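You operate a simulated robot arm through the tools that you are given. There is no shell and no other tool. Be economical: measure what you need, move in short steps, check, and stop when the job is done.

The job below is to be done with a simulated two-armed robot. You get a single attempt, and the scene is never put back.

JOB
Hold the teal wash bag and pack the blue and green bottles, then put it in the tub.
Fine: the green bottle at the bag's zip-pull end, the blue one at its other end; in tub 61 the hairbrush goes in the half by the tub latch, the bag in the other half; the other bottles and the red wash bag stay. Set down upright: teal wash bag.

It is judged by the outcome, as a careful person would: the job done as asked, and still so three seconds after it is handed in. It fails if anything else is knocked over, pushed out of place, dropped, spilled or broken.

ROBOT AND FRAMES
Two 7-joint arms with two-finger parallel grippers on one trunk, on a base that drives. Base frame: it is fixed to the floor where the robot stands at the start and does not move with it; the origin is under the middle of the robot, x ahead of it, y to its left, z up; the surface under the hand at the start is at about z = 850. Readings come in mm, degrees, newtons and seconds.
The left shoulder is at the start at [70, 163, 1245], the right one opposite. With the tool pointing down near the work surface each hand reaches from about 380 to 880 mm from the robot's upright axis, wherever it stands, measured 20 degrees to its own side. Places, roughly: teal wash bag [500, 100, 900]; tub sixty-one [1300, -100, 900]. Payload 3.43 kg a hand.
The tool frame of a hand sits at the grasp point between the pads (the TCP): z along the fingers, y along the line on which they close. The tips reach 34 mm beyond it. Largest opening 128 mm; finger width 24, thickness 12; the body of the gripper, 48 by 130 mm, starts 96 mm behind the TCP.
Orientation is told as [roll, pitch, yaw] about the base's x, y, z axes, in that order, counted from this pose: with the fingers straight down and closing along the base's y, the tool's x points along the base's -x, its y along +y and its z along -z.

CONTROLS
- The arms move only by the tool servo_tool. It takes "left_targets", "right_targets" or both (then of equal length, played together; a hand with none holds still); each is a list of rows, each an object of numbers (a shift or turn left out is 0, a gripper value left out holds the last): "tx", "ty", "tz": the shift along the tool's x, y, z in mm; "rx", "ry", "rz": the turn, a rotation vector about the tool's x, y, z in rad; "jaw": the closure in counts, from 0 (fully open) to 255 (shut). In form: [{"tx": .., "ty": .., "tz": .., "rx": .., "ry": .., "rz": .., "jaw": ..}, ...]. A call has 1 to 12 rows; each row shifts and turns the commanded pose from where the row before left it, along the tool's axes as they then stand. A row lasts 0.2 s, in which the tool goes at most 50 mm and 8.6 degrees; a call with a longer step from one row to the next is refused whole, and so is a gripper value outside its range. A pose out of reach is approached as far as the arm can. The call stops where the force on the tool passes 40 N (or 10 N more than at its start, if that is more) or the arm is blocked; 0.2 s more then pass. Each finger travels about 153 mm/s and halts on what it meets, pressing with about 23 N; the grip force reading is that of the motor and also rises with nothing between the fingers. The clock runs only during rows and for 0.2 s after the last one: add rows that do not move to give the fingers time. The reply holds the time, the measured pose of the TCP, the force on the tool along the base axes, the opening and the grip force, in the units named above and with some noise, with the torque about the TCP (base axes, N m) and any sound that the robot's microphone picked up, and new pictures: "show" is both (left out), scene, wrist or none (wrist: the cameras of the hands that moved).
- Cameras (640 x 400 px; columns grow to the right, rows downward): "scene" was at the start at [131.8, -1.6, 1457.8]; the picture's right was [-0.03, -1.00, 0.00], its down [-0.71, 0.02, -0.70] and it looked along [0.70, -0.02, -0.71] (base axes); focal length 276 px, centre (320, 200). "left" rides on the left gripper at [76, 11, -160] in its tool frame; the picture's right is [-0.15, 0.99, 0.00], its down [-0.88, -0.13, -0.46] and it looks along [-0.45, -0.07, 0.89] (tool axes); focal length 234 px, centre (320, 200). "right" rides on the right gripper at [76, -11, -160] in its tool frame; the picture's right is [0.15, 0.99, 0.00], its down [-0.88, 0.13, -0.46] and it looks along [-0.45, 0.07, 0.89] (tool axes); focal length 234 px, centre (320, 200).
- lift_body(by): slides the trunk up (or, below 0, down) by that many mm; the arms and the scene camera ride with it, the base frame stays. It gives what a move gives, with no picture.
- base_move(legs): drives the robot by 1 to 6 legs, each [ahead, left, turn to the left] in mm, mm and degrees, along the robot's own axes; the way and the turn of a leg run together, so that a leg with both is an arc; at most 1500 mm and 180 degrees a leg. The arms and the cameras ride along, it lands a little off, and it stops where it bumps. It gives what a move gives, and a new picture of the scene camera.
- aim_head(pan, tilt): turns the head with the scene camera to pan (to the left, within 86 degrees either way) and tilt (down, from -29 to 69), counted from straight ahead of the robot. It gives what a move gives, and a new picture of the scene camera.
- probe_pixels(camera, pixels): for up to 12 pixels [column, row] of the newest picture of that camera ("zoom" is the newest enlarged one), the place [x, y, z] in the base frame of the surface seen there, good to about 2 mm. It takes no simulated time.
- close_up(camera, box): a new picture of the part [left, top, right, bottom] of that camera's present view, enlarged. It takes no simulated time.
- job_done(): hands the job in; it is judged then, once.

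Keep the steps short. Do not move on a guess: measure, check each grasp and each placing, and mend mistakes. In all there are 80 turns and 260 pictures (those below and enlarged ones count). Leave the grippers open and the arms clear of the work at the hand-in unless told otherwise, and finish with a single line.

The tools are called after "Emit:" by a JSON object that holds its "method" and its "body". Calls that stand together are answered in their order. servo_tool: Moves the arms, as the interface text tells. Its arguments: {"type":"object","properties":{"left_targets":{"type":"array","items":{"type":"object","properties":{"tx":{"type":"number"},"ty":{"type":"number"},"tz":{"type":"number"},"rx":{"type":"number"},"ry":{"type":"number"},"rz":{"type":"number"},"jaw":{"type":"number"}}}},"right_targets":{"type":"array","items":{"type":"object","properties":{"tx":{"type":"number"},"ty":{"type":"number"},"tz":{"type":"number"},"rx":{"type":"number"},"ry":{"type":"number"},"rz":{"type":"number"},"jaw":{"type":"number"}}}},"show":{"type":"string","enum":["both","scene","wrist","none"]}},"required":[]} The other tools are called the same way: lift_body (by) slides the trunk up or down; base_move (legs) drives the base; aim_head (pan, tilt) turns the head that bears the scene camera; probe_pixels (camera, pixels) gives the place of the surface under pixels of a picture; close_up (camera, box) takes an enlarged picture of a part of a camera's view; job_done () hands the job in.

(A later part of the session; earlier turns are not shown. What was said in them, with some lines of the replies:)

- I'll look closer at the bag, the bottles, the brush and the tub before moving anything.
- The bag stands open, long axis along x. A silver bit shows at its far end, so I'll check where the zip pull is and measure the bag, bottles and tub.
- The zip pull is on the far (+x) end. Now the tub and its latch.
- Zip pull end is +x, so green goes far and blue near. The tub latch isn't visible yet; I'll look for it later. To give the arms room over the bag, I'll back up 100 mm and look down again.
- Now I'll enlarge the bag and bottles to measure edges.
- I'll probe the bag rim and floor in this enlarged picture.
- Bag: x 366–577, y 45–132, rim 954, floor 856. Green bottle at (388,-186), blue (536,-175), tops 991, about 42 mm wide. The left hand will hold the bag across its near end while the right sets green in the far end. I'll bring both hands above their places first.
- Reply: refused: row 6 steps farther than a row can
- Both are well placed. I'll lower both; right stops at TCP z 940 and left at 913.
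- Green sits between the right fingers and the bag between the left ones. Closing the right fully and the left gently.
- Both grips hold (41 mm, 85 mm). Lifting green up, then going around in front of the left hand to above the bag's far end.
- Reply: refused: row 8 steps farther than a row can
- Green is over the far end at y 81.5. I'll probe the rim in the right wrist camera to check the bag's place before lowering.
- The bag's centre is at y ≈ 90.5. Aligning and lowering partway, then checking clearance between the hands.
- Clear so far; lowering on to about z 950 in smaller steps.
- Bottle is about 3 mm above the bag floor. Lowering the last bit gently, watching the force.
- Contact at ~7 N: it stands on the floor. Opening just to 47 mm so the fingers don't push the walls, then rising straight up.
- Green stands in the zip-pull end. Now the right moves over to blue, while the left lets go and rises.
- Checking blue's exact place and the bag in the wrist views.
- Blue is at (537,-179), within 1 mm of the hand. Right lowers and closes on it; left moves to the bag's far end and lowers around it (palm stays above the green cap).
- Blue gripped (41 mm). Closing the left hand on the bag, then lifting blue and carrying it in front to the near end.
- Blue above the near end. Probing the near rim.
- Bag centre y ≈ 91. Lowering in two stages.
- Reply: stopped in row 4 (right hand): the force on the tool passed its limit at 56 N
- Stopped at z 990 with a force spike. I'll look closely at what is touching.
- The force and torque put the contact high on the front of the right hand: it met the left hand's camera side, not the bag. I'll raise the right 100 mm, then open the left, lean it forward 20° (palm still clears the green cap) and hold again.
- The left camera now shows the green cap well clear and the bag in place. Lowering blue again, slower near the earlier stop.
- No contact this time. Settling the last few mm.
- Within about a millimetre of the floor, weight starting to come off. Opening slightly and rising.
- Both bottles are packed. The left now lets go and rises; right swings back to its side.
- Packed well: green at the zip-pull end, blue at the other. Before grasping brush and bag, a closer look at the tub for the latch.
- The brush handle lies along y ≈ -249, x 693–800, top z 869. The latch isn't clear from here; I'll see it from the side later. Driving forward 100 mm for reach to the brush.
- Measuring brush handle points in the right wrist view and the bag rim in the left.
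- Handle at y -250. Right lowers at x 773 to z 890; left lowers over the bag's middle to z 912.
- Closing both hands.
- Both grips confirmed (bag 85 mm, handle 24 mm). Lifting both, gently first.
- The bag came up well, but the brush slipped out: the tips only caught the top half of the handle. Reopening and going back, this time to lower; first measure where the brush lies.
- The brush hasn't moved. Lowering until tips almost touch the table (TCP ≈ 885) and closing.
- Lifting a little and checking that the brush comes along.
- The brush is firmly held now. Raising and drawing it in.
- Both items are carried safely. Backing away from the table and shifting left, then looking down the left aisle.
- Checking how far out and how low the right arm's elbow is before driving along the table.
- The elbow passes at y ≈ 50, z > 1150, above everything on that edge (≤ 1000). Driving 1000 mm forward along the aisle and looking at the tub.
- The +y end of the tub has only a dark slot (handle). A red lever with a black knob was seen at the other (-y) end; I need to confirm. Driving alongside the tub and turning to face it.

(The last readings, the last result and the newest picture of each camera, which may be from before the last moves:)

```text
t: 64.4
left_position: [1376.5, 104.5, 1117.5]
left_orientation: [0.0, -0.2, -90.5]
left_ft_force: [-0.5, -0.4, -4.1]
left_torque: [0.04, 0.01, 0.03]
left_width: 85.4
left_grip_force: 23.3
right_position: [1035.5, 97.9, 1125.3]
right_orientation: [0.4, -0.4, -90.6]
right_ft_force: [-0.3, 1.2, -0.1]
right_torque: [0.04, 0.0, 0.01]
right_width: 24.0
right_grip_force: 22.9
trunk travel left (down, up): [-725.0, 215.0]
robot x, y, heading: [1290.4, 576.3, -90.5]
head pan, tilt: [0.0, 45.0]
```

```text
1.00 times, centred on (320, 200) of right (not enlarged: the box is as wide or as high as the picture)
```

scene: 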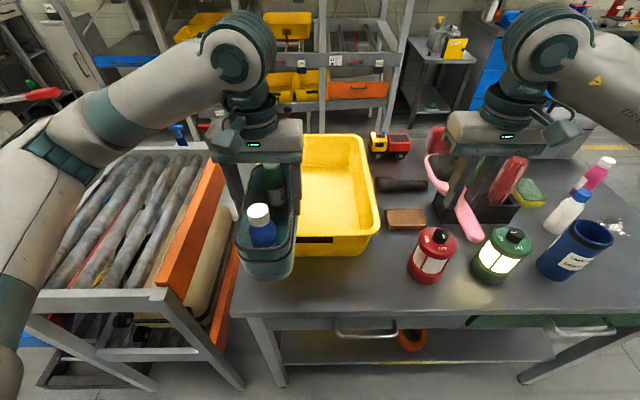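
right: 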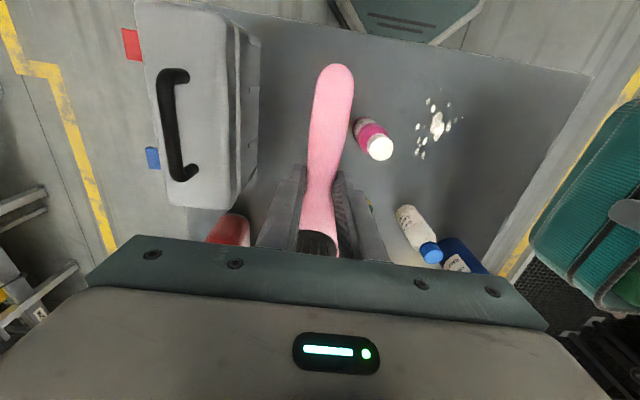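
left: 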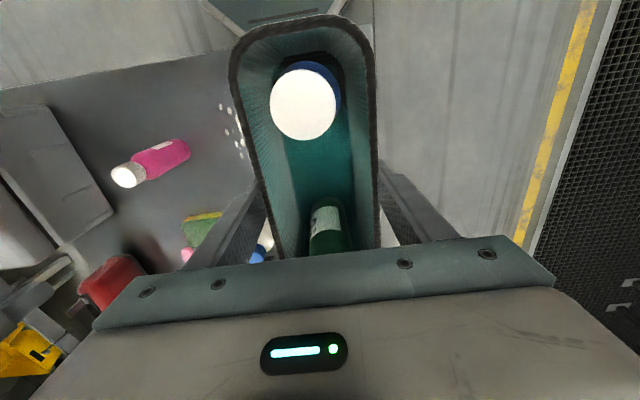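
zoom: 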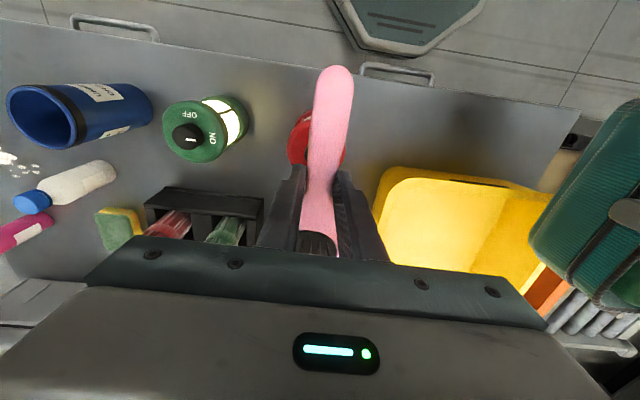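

A black knob on something red peeps out behind the left hand. I'll move the left hand 200 mm to its left (over the rollers, high) to see the tub fully.

Emit:
{"method": "servo_tool", "body": {"left_targets": [{"ty": 40}, {"ty": 45}, {"ty": 45}, {"ty": 45}, {"ty": 40}], "show": "scene"}}

Emit:
{"method": "close_up", "body": {"camera": "scene", "box": [200, 90, 400, 270]}}

```text
t: 65.6
left_position: [1594.0, 102.7, 1118.1]
left_orientation: [-0.1, -0.1, -90.4]
left_ft_force: [0.2, 0.1, -4.3]
left_torque: [-0.01, 0.04, 0.01]
left_width: 84.9
left_grip_force: 22.8
right_position: [1035.5, 98.9, 1126.0]
right_orientation: [0.3, -0.5, -90.5]
right_ft_force: [-0.2, 0.2, -0.7]
right_torque: [0.04, 0.03, 0.01]
right_width: 23.9
right_grip_force: 23.3
trunk travel left (down, up): [-725.0, 215.0]
robot x, y, heading: [1295.0, 578.8, -90.5]
head pan, tilt: [0.0, 45.0]
```

scene: 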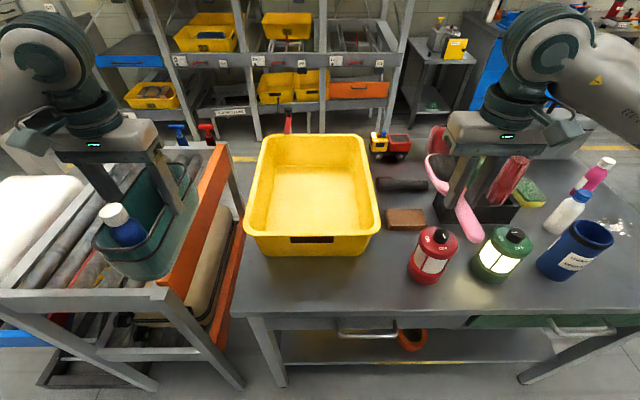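

```text
2.22 times, centred on (300, 180) of scene
```

zoom: 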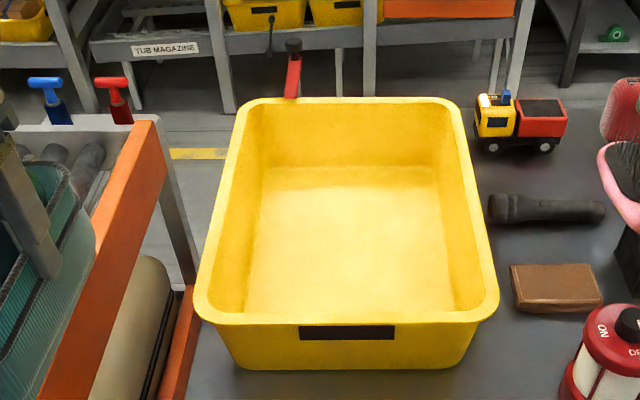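

The red latch lever stands at the far (-y) end. So brush → far half, bag → near half. Measuring the tub inside.

Emit:
{"method": "probe_pixels", "body": {"camera": "zoom", "pixels": [[345, 312], [345, 104], [218, 250], [480, 250], [250, 310], [450, 305], [265, 170], [435, 170], [345, 240], [345, 165], [292, 80], [345, 300]]}}

Emit:
{"method": "probe_pixels", "body": {"camera": "zoom", "pixels": [[345, 290], [262, 250], [440, 250], [250, 250], [460, 280], [205, 300], [495, 295], [243, 115], [455, 110], [292, 45], [345, 330], [345, 120]]}}

```text
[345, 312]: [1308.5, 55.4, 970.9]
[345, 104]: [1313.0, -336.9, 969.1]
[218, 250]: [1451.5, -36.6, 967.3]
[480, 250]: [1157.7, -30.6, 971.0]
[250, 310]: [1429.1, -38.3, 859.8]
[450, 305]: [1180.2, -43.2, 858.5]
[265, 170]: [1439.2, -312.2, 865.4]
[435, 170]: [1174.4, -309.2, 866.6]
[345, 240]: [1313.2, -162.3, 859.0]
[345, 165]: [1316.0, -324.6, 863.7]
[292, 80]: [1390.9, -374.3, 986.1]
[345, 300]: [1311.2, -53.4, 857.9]
```

```text
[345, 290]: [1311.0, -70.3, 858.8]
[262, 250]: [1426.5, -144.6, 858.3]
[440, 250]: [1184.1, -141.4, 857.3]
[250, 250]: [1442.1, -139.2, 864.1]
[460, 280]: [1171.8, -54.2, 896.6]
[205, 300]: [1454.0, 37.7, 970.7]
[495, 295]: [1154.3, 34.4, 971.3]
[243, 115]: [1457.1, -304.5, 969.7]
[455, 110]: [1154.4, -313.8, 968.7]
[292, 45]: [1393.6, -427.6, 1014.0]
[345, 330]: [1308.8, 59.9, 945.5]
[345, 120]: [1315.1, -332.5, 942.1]
```

Tub floor: x 1178–1438, y about -320 to 35, z 858, midline y -140. Driving 70 mm closer for comfortable reach.

Emit:
{"method": "base_move", "body": {"legs": [[70, 0, 0.5]]}}

Emit:
{"method": "servo_tool", "body": {"right_targets": [{"ty": 45}, {"ty": 45}, {"ty": 40, "rz": -0.14}, {"rz": -0.14}, {"rz": -0.14}]}}

```text
t: 66.6
left_position: [1595.8, 37.4, 1119.2]
left_orientation: [-0.1, -0.3, -90.1]
left_ft_force: [-0.3, 0.1, -4.0]
left_torque: [-0.01, -0.02, -0.02]
left_width: 85.2
left_grip_force: 23.3
right_position: [1039.3, 27.2, 1125.0]
right_orientation: [0.4, -0.4, -90.2]
right_ft_force: [0.2, -0.2, -0.8]
right_torque: [0.02, -0.02, -0.01]
right_width: 24.1
right_grip_force: 23.1
trunk travel left (down, up): [-725.0, 215.0]
robot x, y, heading: [1290.8, 507.3, -90.3]
head pan, tilt: [0.0, 45.0]
```

scene: 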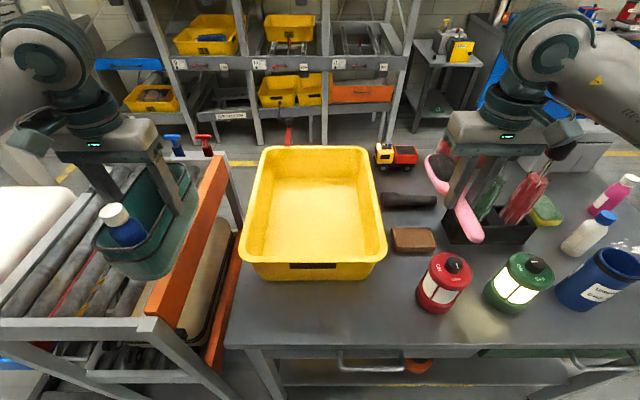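

```text
t: 67.8
left_position: [1595.1, 36.5, 1118.3]
left_orientation: [-0.1, -0.2, -90.0]
left_ft_force: [0.3, -0.7, -3.0]
left_torque: [0.03, 0.01, 0.0]
left_width: 85.1
left_grip_force: 23.1
right_position: [1168.5, 27.6, 1125.7]
right_orientation: [0.2, -0.5, -65.9]
right_ft_force: [-0.5, -0.4, -1.6]
right_torque: [0.03, 0.02, -0.04]
right_width: 24.1
right_grip_force: 23.6
trunk travel left (down, up): [-725.0, 215.0]
robot x, y, heading: [1295.8, 506.0, -90.3]
head pan, tilt: [0.0, 45.0]
```

scene: 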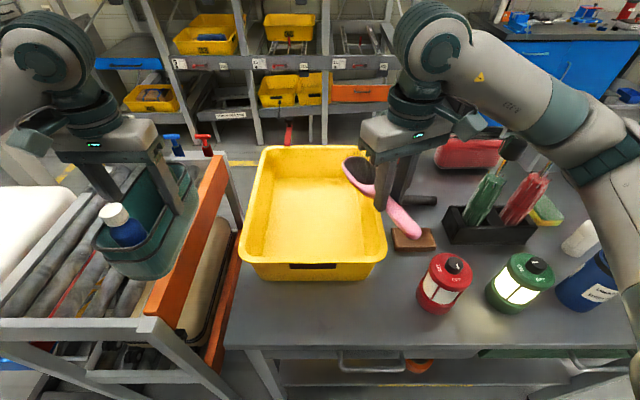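
right: 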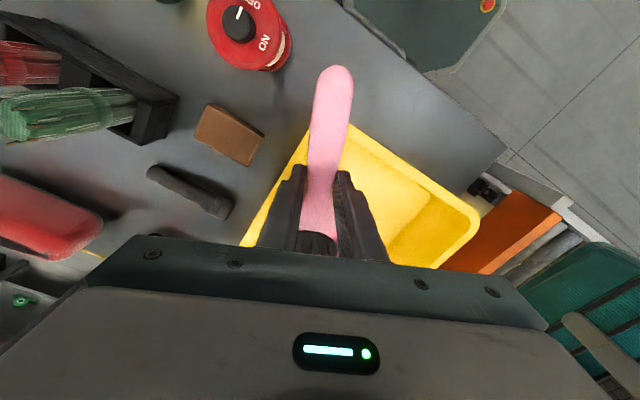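

The turn works. Completing the rotation so the brush lies along x (head towards +x).

Emit:
{"method": "servo_tool", "body": {"right_targets": [{"rz": -0.144}, {"rz": -0.144}, {"rz": -0.144}, {"rz": -0.144}, {"rz": -0.144}, {"rz": -0.144}, {"rz": -0.144}, {"rz": -0.142}], "show": "scene"}}

```text
t: 69.6
left_position: [1596.5, 36.5, 1118.7]
left_orientation: [-0.1, -0.2, -90.1]
left_ft_force: [0.2, -0.8, -4.4]
left_torque: [0.03, 0.03, 0.04]
left_width: 84.9
left_grip_force: 23.2
right_position: [1181.7, 53.9, 1128.8]
right_orientation: [-0.5, -0.3, -0.2]
right_ft_force: [-0.2, 0.4, 0.0]
right_torque: [-0.03, 0.06, 0.0]
right_width: 24.0
right_grip_force: 22.6
right hand out of reach, approached as far as the arm can: row 8
trunk travel left (down, up): [-725.0, 215.0]
robot x, y, heading: [1293.5, 509.4, -90.1]
head pan, tilt: [0.0, 45.0]
```

scene: 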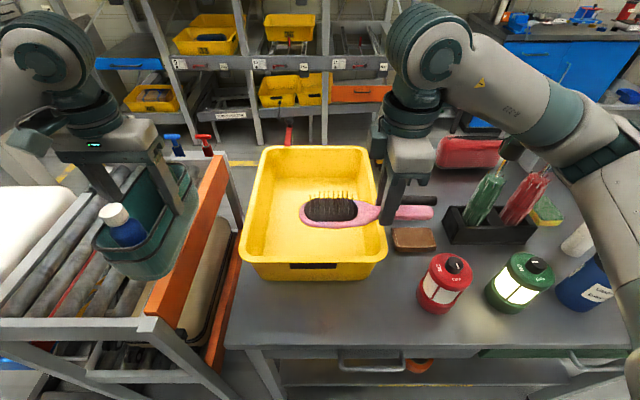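

Near a wrist limit but the orientation is there. Moving over the far half and rechecking.

Emit:
{"method": "servo_tool", "body": {"right_targets": [{"tx": -20, "ty": -40}, {"tx": -20, "ty": -40}, {"tx": -20, "ty": -40}, {"tx": -20, "ty": -40}, {"tx": -10, "ty": -40}, {"ty": -40}]}}

```text
t: 71.0
left_position: [1594.3, 36.4, 1117.9]
left_orientation: [-0.1, -0.1, -90.0]
left_ft_force: [-0.4, -0.3, -4.5]
left_torque: [0.02, 0.0, 0.03]
left_width: 85.3
left_grip_force: 22.9
right_position: [1248.6, 27.3, 1134.4]
right_orientation: [-0.4, -0.3, -0.4]
right_ft_force: [-0.4, -0.1, -1.1]
right_torque: [0.01, 0.07, -0.02]
right_width: 24.1
right_grip_force: 23.2
right hand out of reach, approached as far as the arm can: row 1, 2, 3, 4, 5, 6
trunk travel left (down, up): [-725.0, 215.0]
robot x, y, heading: [1292.4, 512.8, -90.1]
head pan, tilt: [0.0, 45.0]
```

scene: 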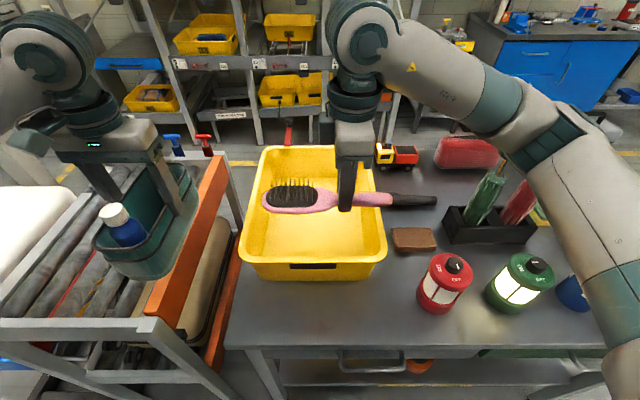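
right: 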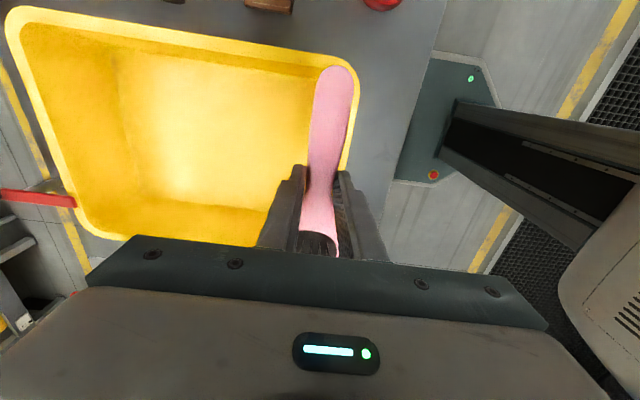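

The right wrist can't hold a full 90° turn that far out. I'll ease the turn back by about 25° (the brush then lies slightly diagonal, still fitting the far half) and see whether it reaches.

Emit:
{"method": "servo_tool", "body": {"right_targets": [{"rz": 0.145}, {"rz": 0.145}, {"rz": 0.145}, {}], "show": "scene"}}

```text
t: 72.0
left_position: [1596.0, 36.0, 1117.8]
left_orientation: [-0.1, -0.1, -90.1]
left_ft_force: [-0.2, -0.3, -3.8]
left_torque: [0.01, -0.02, -0.02]
left_width: 85.2
left_grip_force: 23.4
right_position: [1247.3, 29.3, 1135.6]
right_orientation: [-0.2, -0.5, -25.2]
right_ft_force: [-0.5, -0.4, -1.2]
right_torque: [0.06, 0.01, 0.0]
right_width: 24.1
right_grip_force: 22.6
trunk travel left (down, up): [-725.0, 215.0]
robot x, y, heading: [1295.4, 509.4, -90.2]
head pan, tilt: [0.0, 45.0]
```

scene: 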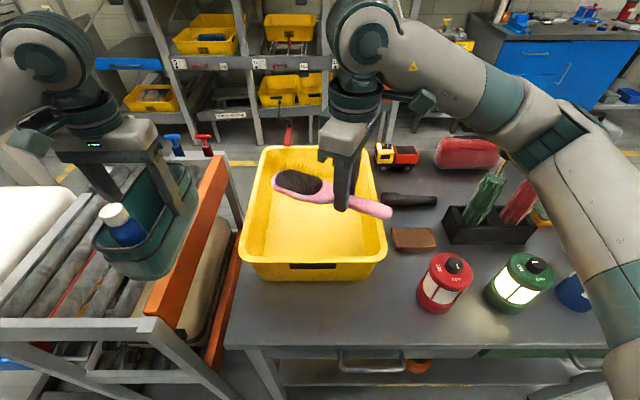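

Now moving straight towards -y with this angle.

Emit:
{"method": "servo_tool", "body": {"right_targets": [{"tx": -17, "ty": -36.2}, {"tx": -17, "ty": -36.2}, {"tx": -17, "ty": -36.2}, {"tx": -17, "ty": -36.2}, {"tx": -17, "ty": -36.2}, {"tx": -17, "ty": -36.2}], "show": "scene"}}

```text
t: 73.4
left_position: [1595.6, 35.1, 1119.4]
left_orientation: [0.0, -0.2, -90.2]
left_ft_force: [-0.1, -0.3, -4.8]
left_torque: [-0.02, 0.04, -0.01]
left_width: 85.3
left_grip_force: 22.8
right_position: [1247.9, -101.9, 1134.9]
right_orientation: [-0.2, -0.4, -25.0]
right_ft_force: [0.0, 0.5, -1.8]
right_torque: [0.02, 0.04, -0.03]
right_width: 24.2
right_grip_force: 23.0
right hand out of reach, approached as far as the arm can: row 4, 5, 6
trunk travel left (down, up): [-725.0, 215.0]
robot x, y, heading: [1287.9, 506.8, -90.2]
head pan, tilt: [0.0, 45.0]
```

scene: 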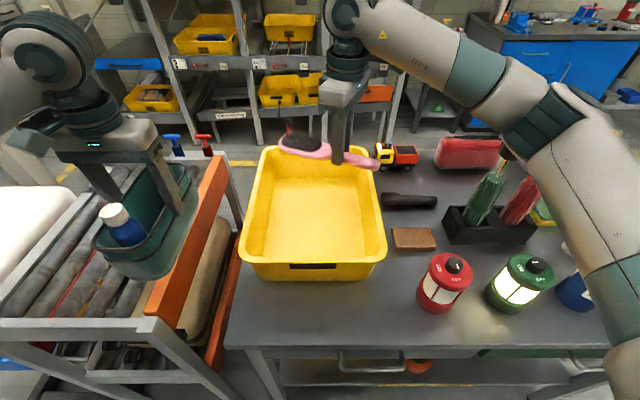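

The limit comes sooner the farther out. I'll try the other turning direction (head towards -x), in place, well above the tub.

Emit:
{"method": "servo_tool", "body": {"right_targets": [{"rz": 0.145}, {"rz": 0.145}, {"rz": 0.145}, {"rz": 0.145}, {"rz": 0.145}, {"rz": 0.145}, {"rz": 0.145}, {"rz": 0.145}, {"rz": 0.145}, {"rz": 0.145}, {"rz": 0.145}, {"rz": 0.145}], "show": "none"}}

Emit:
{"method": "servo_tool", "body": {"right_targets": [{"rz": 0.145}, {"rz": 0.145}, {"rz": 0.145}, {"rz": 0.145}], "show": "scene"}}

```text
t: 76.0
left_position: [1595.7, 35.2, 1118.9]
left_orientation: [-0.1, -0.1, -90.1]
left_ft_force: [-0.5, 0.5, -4.0]
left_torque: [-0.02, 0.0, 0.01]
left_width: 85.1
left_grip_force: 23.0
right_position: [1246.4, -101.0, 1134.8]
right_orientation: [0.5, -0.1, -124.8]
right_ft_force: [0.2, -0.5, -0.9]
right_torque: [0.05, -0.01, -0.02]
right_width: 24.1
right_grip_force: 22.9
trunk travel left (down, up): [-725.0, 215.0]
robot x, y, heading: [1291.5, 509.1, -89.9]
head pan, tilt: [0.0, 45.0]
```

```text
t: 77.0
left_position: [1595.6, 35.7, 1118.5]
left_orientation: [-0.2, 0.0, -90.2]
left_ft_force: [-0.1, 0.3, -3.6]
left_torque: [0.0, -0.01, 0.0]
left_width: 85.2
left_grip_force: 22.7
right_position: [1247.7, -101.5, 1135.5]
right_orientation: [0.5, 0.2, -158.1]
right_ft_force: [-0.2, 0.1, -0.8]
right_torque: [0.05, -0.01, 0.01]
right_width: 24.4
right_grip_force: 22.9
trunk travel left (down, up): [-725.0, 215.0]
robot x, y, heading: [1292.2, 508.7, -90.1]
head pan, tilt: [0.0, 45.0]
```

scene: 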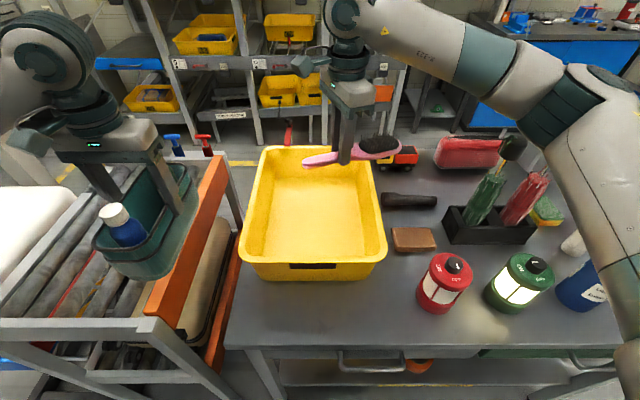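

Turning this way works. Completing to 180° and moving over the far half at (1343, -228).

Emit:
{"method": "servo_tool", "body": {"right_targets": [{"rz": 0.13}, {"rz": 0.13}, {"rz": 0.12}, {"tx": 24, "ty": 32}, {"tx": 24, "ty": 32}, {"tx": 24, "ty": 32}, {"tx": 23, "ty": 31}, {}]}}

```text
t: 78.8
left_position: [1593.6, 35.2, 1118.8]
left_orientation: [-0.1, 0.0, -90.1]
left_ft_force: [-0.3, 0.2, -3.6]
left_torque: [0.02, -0.02, 0.0]
left_width: 84.8
left_grip_force: 23.0
right_position: [1342.1, -228.2, 1136.9]
right_orientation: [0.4, 0.5, -179.7]
right_ft_force: [-0.5, -0.1, -0.4]
right_torque: [0.0, -0.04, -0.03]
right_width: 24.1
right_grip_force: 22.7
trunk travel left (down, up): [-725.0, 215.0]
robot x, y, heading: [1293.0, 506.1, -90.1]
head pan, tilt: [0.0, 45.0]
```

scene: 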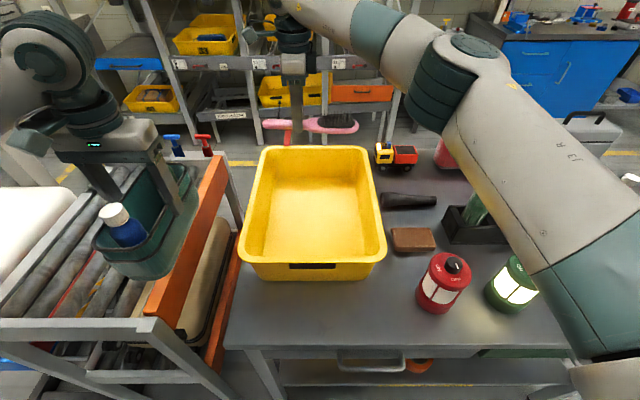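
right: 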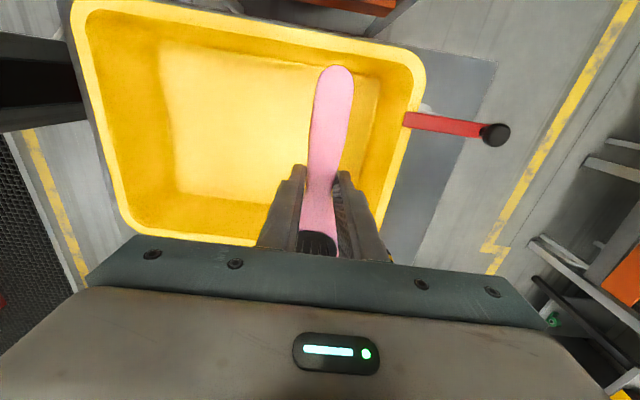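

The view confirms the red latch on the far end. Checking the handle end against the tub's inner wall.

Emit:
{"method": "probe_pixels", "body": {"camera": "right", "pixels": [[336, 70], [335, 90], [330, 120], [380, 50], [400, 170], [330, 42]]}}

Emit:
{"method": "probe_pixels", "body": {"camera": "scene", "pixels": [[355, 125], [358, 130], [335, 122], [264, 124], [310, 127], [345, 118]]}}

```text
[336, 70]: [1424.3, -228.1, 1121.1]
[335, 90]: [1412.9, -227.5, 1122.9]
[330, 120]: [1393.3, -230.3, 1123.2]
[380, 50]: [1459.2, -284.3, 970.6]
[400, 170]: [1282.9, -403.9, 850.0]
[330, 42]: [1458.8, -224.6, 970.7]
```

```text
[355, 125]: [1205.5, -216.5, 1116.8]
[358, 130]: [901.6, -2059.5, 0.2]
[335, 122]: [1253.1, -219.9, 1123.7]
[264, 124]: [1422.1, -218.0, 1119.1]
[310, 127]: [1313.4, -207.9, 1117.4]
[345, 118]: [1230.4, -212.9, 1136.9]
```

Brush spans x ≈ 1198–1427, inside the floor 1178–1438. Lowering.

Emit:
{"method": "servo_tool", "body": {"right_targets": [{"tz": 45, "tx": -3}, {"tz": 45}, {"tz": 45}, {"tz": 45}, {"tz": 35}, {"tz": 12}]}}

```text
t: 80.2
left_position: [1596.1, 35.1, 1119.9]
left_orientation: [0.0, -0.1, -90.2]
left_ft_force: [-0.1, 0.5, -4.1]
left_torque: [0.05, 0.01, 0.02]
left_width: 85.0
left_grip_force: 22.8
right_position: [1342.1, -228.5, 909.8]
right_orientation: [0.4, 0.4, -179.8]
right_ft_force: [-0.3, 0.2, -0.2]
right_torque: [0.0, -0.03, 0.01]
right_width: 23.9
right_grip_force: 23.1
trunk travel left (down, up): [-725.0, 215.0]
robot x, y, heading: [1291.8, 509.6, -90.0]
head pan, tilt: [0.0, 45.0]
```

scene: 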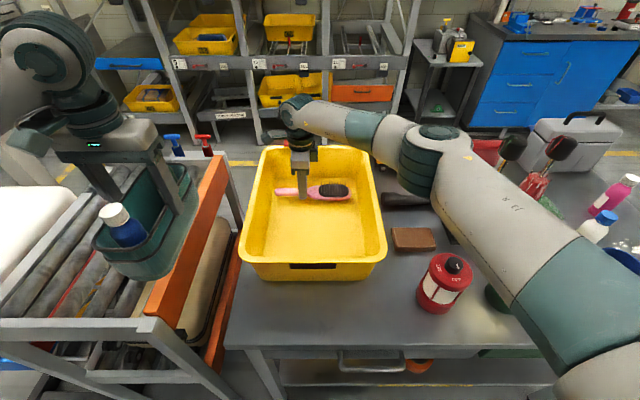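
right: 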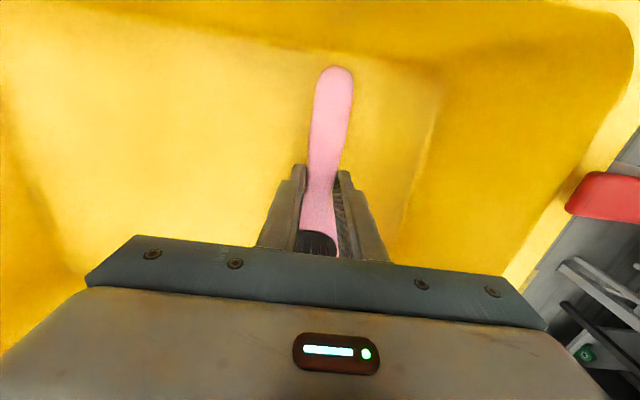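

Clear. Lowering the last bit, releasing, and rising.

Emit:
{"method": "servo_tool", "body": {"right_targets": [{"tz": 10}, {"tz": 5}, {"tz": 2}, {}], "show": "none"}}

```text
t: 81.2
left_position: [1596.3, 36.3, 1119.5]
left_orientation: [-0.1, -0.2, -90.1]
left_ft_force: [-0.4, -0.8, -4.7]
left_torque: [0.0, -0.01, 0.01]
left_width: 85.2
left_grip_force: 23.5
right_position: [1341.1, -230.7, 893.6]
right_orientation: [0.4, 0.3, -179.8]
right_ft_force: [-0.4, -2.6, 4.5]
right_torque: [-0.06, 0.61, 0.08]
right_width: 24.0
right_grip_force: 22.8
trunk travel left (down, up): [-725.0, 215.0]
robot x, y, heading: [1292.7, 509.0, -90.0]
head pan, tilt: [0.0, 45.0]
```

Contact felt at the brush head. Opening and rising.

Emit:
{"method": "servo_tool", "body": {"right_targets": [{"jaw": 190}, {"jaw": 150}, {}, {"tz": -20}, {"tz": -45}, {"tz": -45}, {"tz": -45}, {"tz": -45}, {"tz": -35}]}}

```text
t: 83.2
left_position: [1595.5, 35.2, 1117.7]
left_orientation: [-0.2, -0.2, -90.1]
left_ft_force: [0.0, -0.3, -4.4]
left_torque: [-0.04, 0.02, 0.01]
left_width: 85.3
left_grip_force: 22.7
right_position: [1340.2, -227.6, 1129.4]
right_orientation: [0.4, 0.3, -179.7]
right_ft_force: [-0.5, -0.2, 0.3]
right_torque: [0.01, -0.01, 0.0]
right_width: 52.8
right_grip_force: 0.0
trunk travel left (down, up): [-725.0, 215.0]
robot x, y, heading: [1292.0, 508.8, -90.2]
head pan, tilt: [0.0, 45.0]
```

scene: 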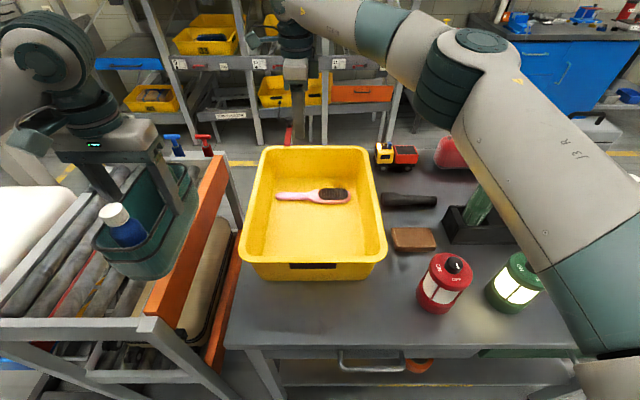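
right: 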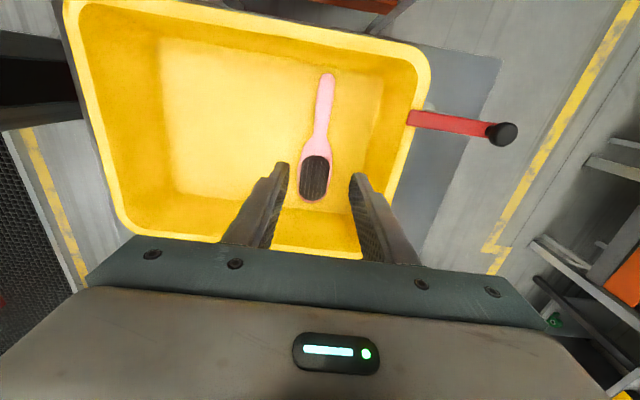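

The brush lies in the half by the latch. Now the right hand withdraws while the left turns the bag 90° (mirror of the turn that worked).

Emit:
{"method": "servo_tool", "body": {"right_targets": [{"tx": -30, "ty": -30}, {"tx": -30, "ty": -30}, {"tx": -30, "ty": -30}, {"tx": -30, "ty": -30}, {"tx": -30, "ty": -30}, {"tx": -30, "ty": -30}, {"tx": -30, "ty": -30}, {"tx": -30, "ty": -30}, {"tx": -30, "ty": -30}, {"tx": -30, "ty": -30}, {}], "left_targets": [{"rz": -0.143}, {"rz": -0.143}, {"rz": -0.143}, {"rz": -0.143}, {"rz": -0.143}, {"rz": -0.143}, {"rz": -0.143}, {"rz": -0.143}, {"rz": -0.143}, {"rz": -0.143}, {"rz": -0.142}]}}

```text
t: 85.6
left_position: [1596.3, 35.4, 1118.6]
left_orientation: [-0.1, 0.1, 0.1]
left_ft_force: [0.0, -0.5, -4.1]
left_torque: [0.02, 0.02, 0.0]
left_width: 85.4
left_grip_force: 23.4
right_position: [1039.5, 70.7, 1124.5]
right_orientation: [0.4, 0.2, -179.8]
right_ft_force: [0.8, -0.8, 1.4]
right_torque: [0.0, 0.05, -0.03]
right_width: 52.6
right_grip_force: 0.0
trunk travel left (down, up): [-725.0, 215.0]
robot x, y, heading: [1292.1, 511.0, -90.1]
head pan, tilt: [0.0, 45.0]
```

scene: 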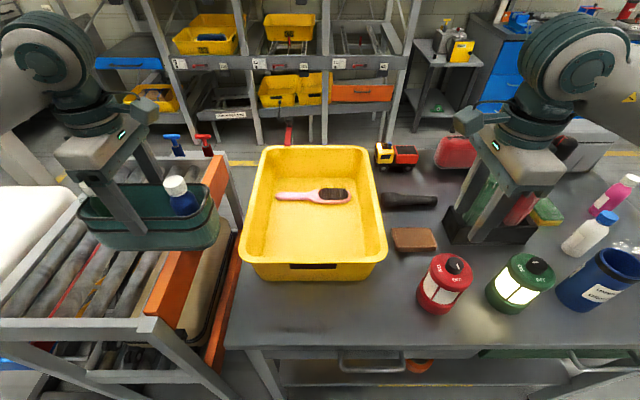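
right: 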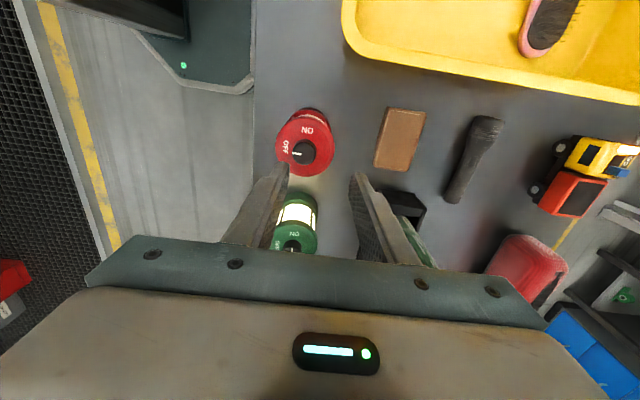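
left: 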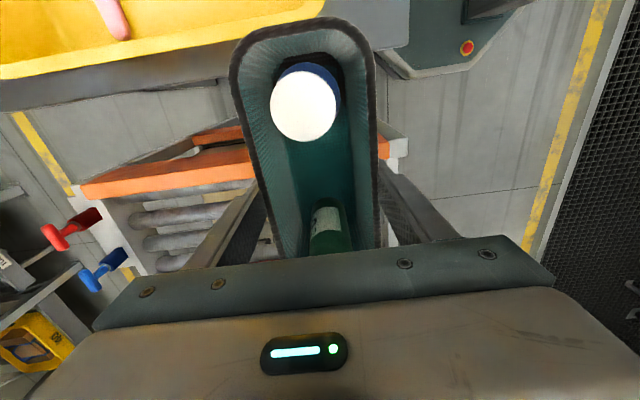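

Moving the bag over the near half at (1308, -45).

Emit:
{"method": "servo_tool", "body": {"left_targets": [{"tx": 41, "ty": -11.5}, {"tx": 41, "ty": -11.5}, {"tx": 41, "ty": -11.5}, {"tx": 41, "ty": -11.5}, {"tx": 41, "ty": -11.5}, {"tx": 41, "ty": -11.5}, {"tx": 41, "ty": -11.5}, {}]}}

```text
t: 87.4
left_position: [1309.9, -44.0, 1118.8]
left_orientation: [-0.2, 0.1, 0.0]
left_ft_force: [0.1, -0.5, -3.9]
left_torque: [0.0, 0.02, 0.04]
left_width: 85.3
left_grip_force: 23.1
right_position: [1039.1, 71.9, 1123.5]
right_orientation: [0.4, 0.4, -179.8]
right_ft_force: [0.2, 0.1, 0.9]
right_torque: [0.03, -0.02, -0.01]
right_width: 52.7
right_grip_force: 0.1
trunk travel left (down, up): [-725.0, 215.0]
robot x, y, heading: [1293.2, 507.6, -90.0]
head pan, tilt: [0.0, 45.0]
```

scene: 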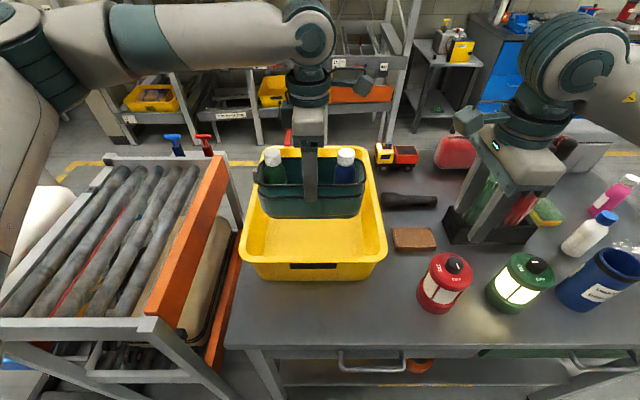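
left: 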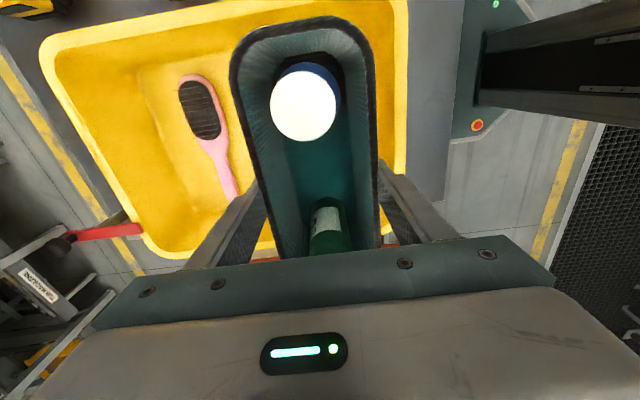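

Bag hangs level over the near half, spanning x ≈ 1204–1415. Lowering.

Emit:
{"method": "servo_tool", "body": {"left_targets": [{"tz": 40}, {"tz": 40}, {"tz": 40}, {"tz": 35}, {"tz": 22}, {"tz": 10}]}}

```text
t: 88.8
left_position: [1307.8, -43.4, 932.7]
left_orientation: [-0.1, -0.1, -0.1]
left_ft_force: [1.4, 4.7, 21.5]
left_torque: [-0.19, -0.09, 0.05]
left_width: 85.6
left_grip_force: 22.6
right_position: [1038.0, 72.5, 1124.6]
right_orientation: [0.4, 0.5, -179.9]
right_ft_force: [-1.2, 0.0, -0.2]
right_torque: [0.03, 0.0, 0.0]
right_width: 52.8
right_grip_force: 0.1
trunk travel left (down, up): [-725.0, 215.0]
robot x, y, heading: [1294.4, 504.3, -90.2]
head pan, tilt: [0.0, 45.0]
```

scene: 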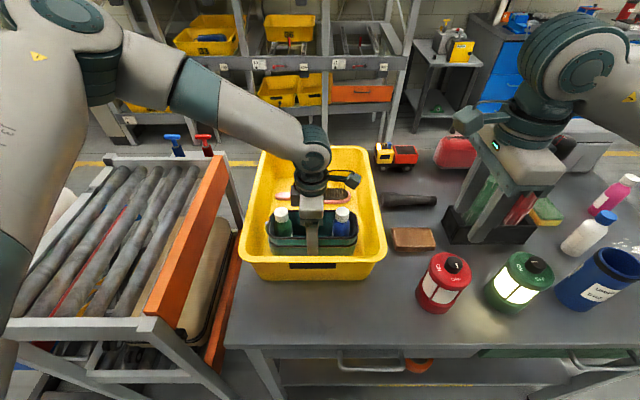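
left: 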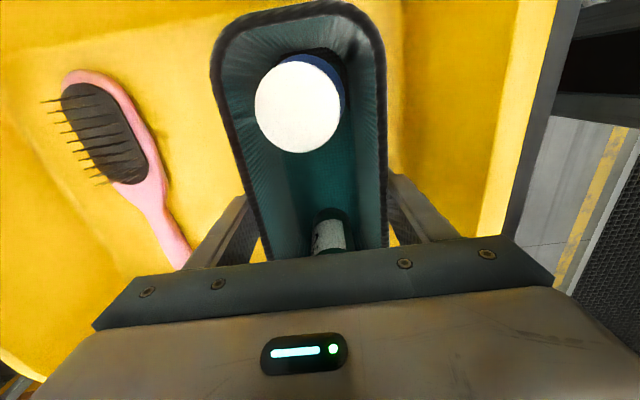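

Contact (21 N) came about 10 mm earlier than reckoned. Probing rim and floor to see whether the bag is truly down.

Emit:
{"method": "probe_pixels", "body": {"camera": "left", "pixels": [[228, 120], [384, 120], [300, 8], [290, 160], [180, 215], [420, 160], [445, 100], [215, 130]]}}

Emit:
{"method": "close_up", "body": {"camera": "scene", "box": [235, 140, 395, 285]}}

```text
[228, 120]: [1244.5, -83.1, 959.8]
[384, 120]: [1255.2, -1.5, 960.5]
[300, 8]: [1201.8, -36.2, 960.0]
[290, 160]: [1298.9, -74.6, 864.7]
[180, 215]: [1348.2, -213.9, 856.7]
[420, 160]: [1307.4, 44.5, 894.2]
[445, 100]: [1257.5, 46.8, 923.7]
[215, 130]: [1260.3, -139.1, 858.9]
```

```text
2.76 times, centred on (315, 212) of scene
```

zoom: 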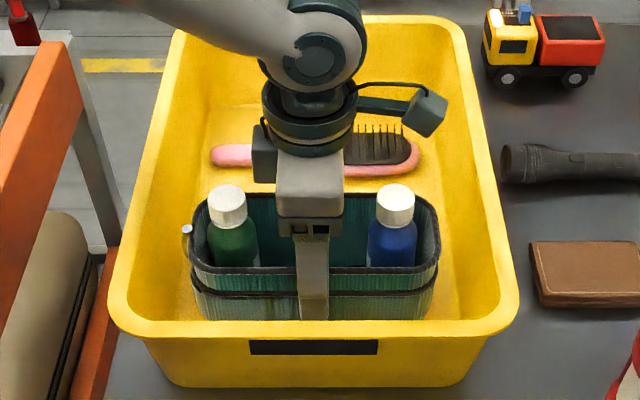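

Rim is at 960 = floor 858 + 102: the bag stands flat on the tub floor (it just sat slightly lower in the grip). Releasing, then rising straight up.

Emit:
{"method": "servo_tool", "body": {"left_targets": [{"tz": -2}, {"jaw": 60}, {"jaw": 45}, {}, {"tz": -20}, {"tz": -40}, {"tz": -45}, {"tz": -45}, {"tz": -45}]}}

```text
t: 90.8
left_position: [1307.2, -43.5, 1130.4]
left_orientation: [-0.2, 0.1, 0.1]
left_ft_force: [0.6, -0.4, 0.3]
left_torque: [0.01, -0.03, 0.02]
left_width: 105.7
left_grip_force: 0.1
right_position: [1037.8, 71.7, 1123.7]
right_orientation: [0.4, 0.5, -179.8]
right_ft_force: [0.8, 0.5, -0.6]
right_torque: [-0.01, -0.03, -0.01]
right_width: 52.7
right_grip_force: 0.2
trunk travel left (down, up): [-725.0, 215.0]
robot x, y, heading: [1291.3, 508.6, -90.2]
head pan, tilt: [0.0, 45.0]
```

scene: 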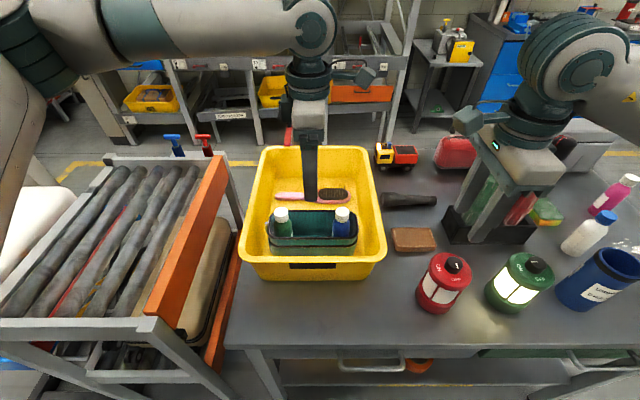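
left: 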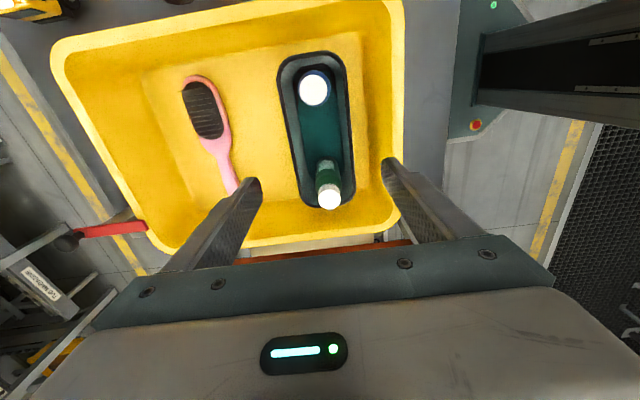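

All is in place. Moving the left hand clear, opening both grippers, and backing off.

Emit:
{"method": "servo_tool", "body": {"left_targets": [{"tx": -40, "ty": 15, "jaw": 0}, {"tx": -40, "ty": 15}, {"tx": -40, "ty": 15}, {"tx": -40, "ty": 15}, {"tx": -40, "ty": 15}, {"tx": -40, "ty": 15}], "right_targets": [{"jaw": 0}, {}, {}, {}, {}, {}], "show": "none"}}

Emit:
{"method": "base_move", "body": {"legs": [[-250, 0, 0]]}}

Emit:
{"method": "close_up", "body": {"camera": "scene", "box": [220, 60, 560, 272]}}

```text
t: 92.2
left_position: [1550.0, 47.0, 1128.2]
left_orientation: [-0.2, 0.0, 0.0]
left_ft_force: [0.3, 1.3, 0.4]
left_torque: [-0.03, 0.05, 0.0]
left_width: 127.8
left_grip_force: 0.1
right_position: [1039.4, 73.1, 1124.4]
right_orientation: [0.4, 0.4, -179.8]
right_ft_force: [0.3, -0.2, 0.4]
right_torque: [0.01, 0.03, 0.01]
right_width: 127.9
right_grip_force: 0.2
trunk travel left (down, up): [-725.0, 215.0]
robot x, y, heading: [1292.7, 509.4, -90.0]
head pan, tilt: [0.0, 45.0]
```

```text
t: 94.0
left_position: [1548.5, 296.5, 1128.1]
left_orientation: [-0.2, 0.0, -0.1]
left_ft_force: [0.0, -0.4, 0.0]
left_torque: [-0.02, 0.02, 0.02]
left_width: 127.6
left_grip_force: 0.0
right_position: [1039.1, 321.4, 1123.1]
right_orientation: [0.4, 0.5, -179.8]
right_ft_force: [0.5, -0.4, -0.6]
right_torque: [-0.01, -0.01, 0.02]
right_width: 128.1
right_grip_force: 0.0
trunk travel left (down, up): [-725.0, 215.0]
robot x, y, heading: [1295.7, 757.7, -90.2]
head pan, tilt: [0.0, 45.0]
```

scene: 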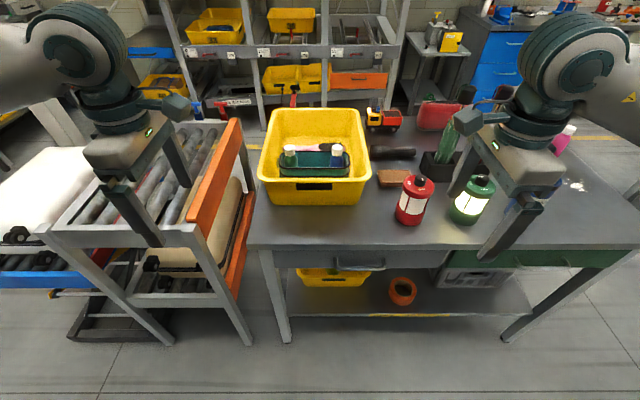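

```text
1.88 times, centred on (390, 166) of scene
```

zoom: 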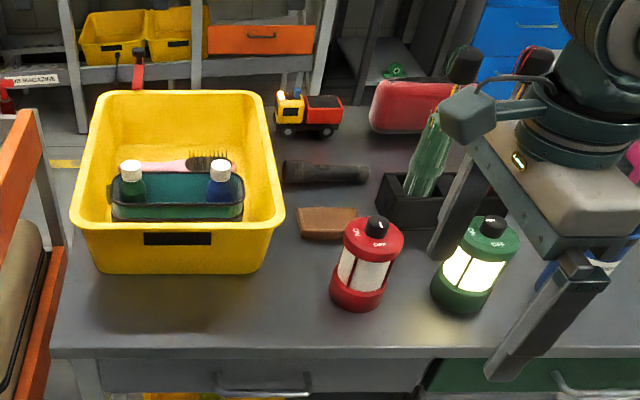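

Bag upright in the near half, brush in the half by the latch, other things in place, grippers open and clear. Handing in.

Emit:
{"method": "job_done", "body": {}}

```text
The job is handed in.
```

The teal wash bag stands upright in the half of tub 61 away from the latch, with the green bottle at its zip-pull end and the blue one at the other; the hairbrush is in the half by the latch, and the other bottles and the red wash bag were left where they stood.
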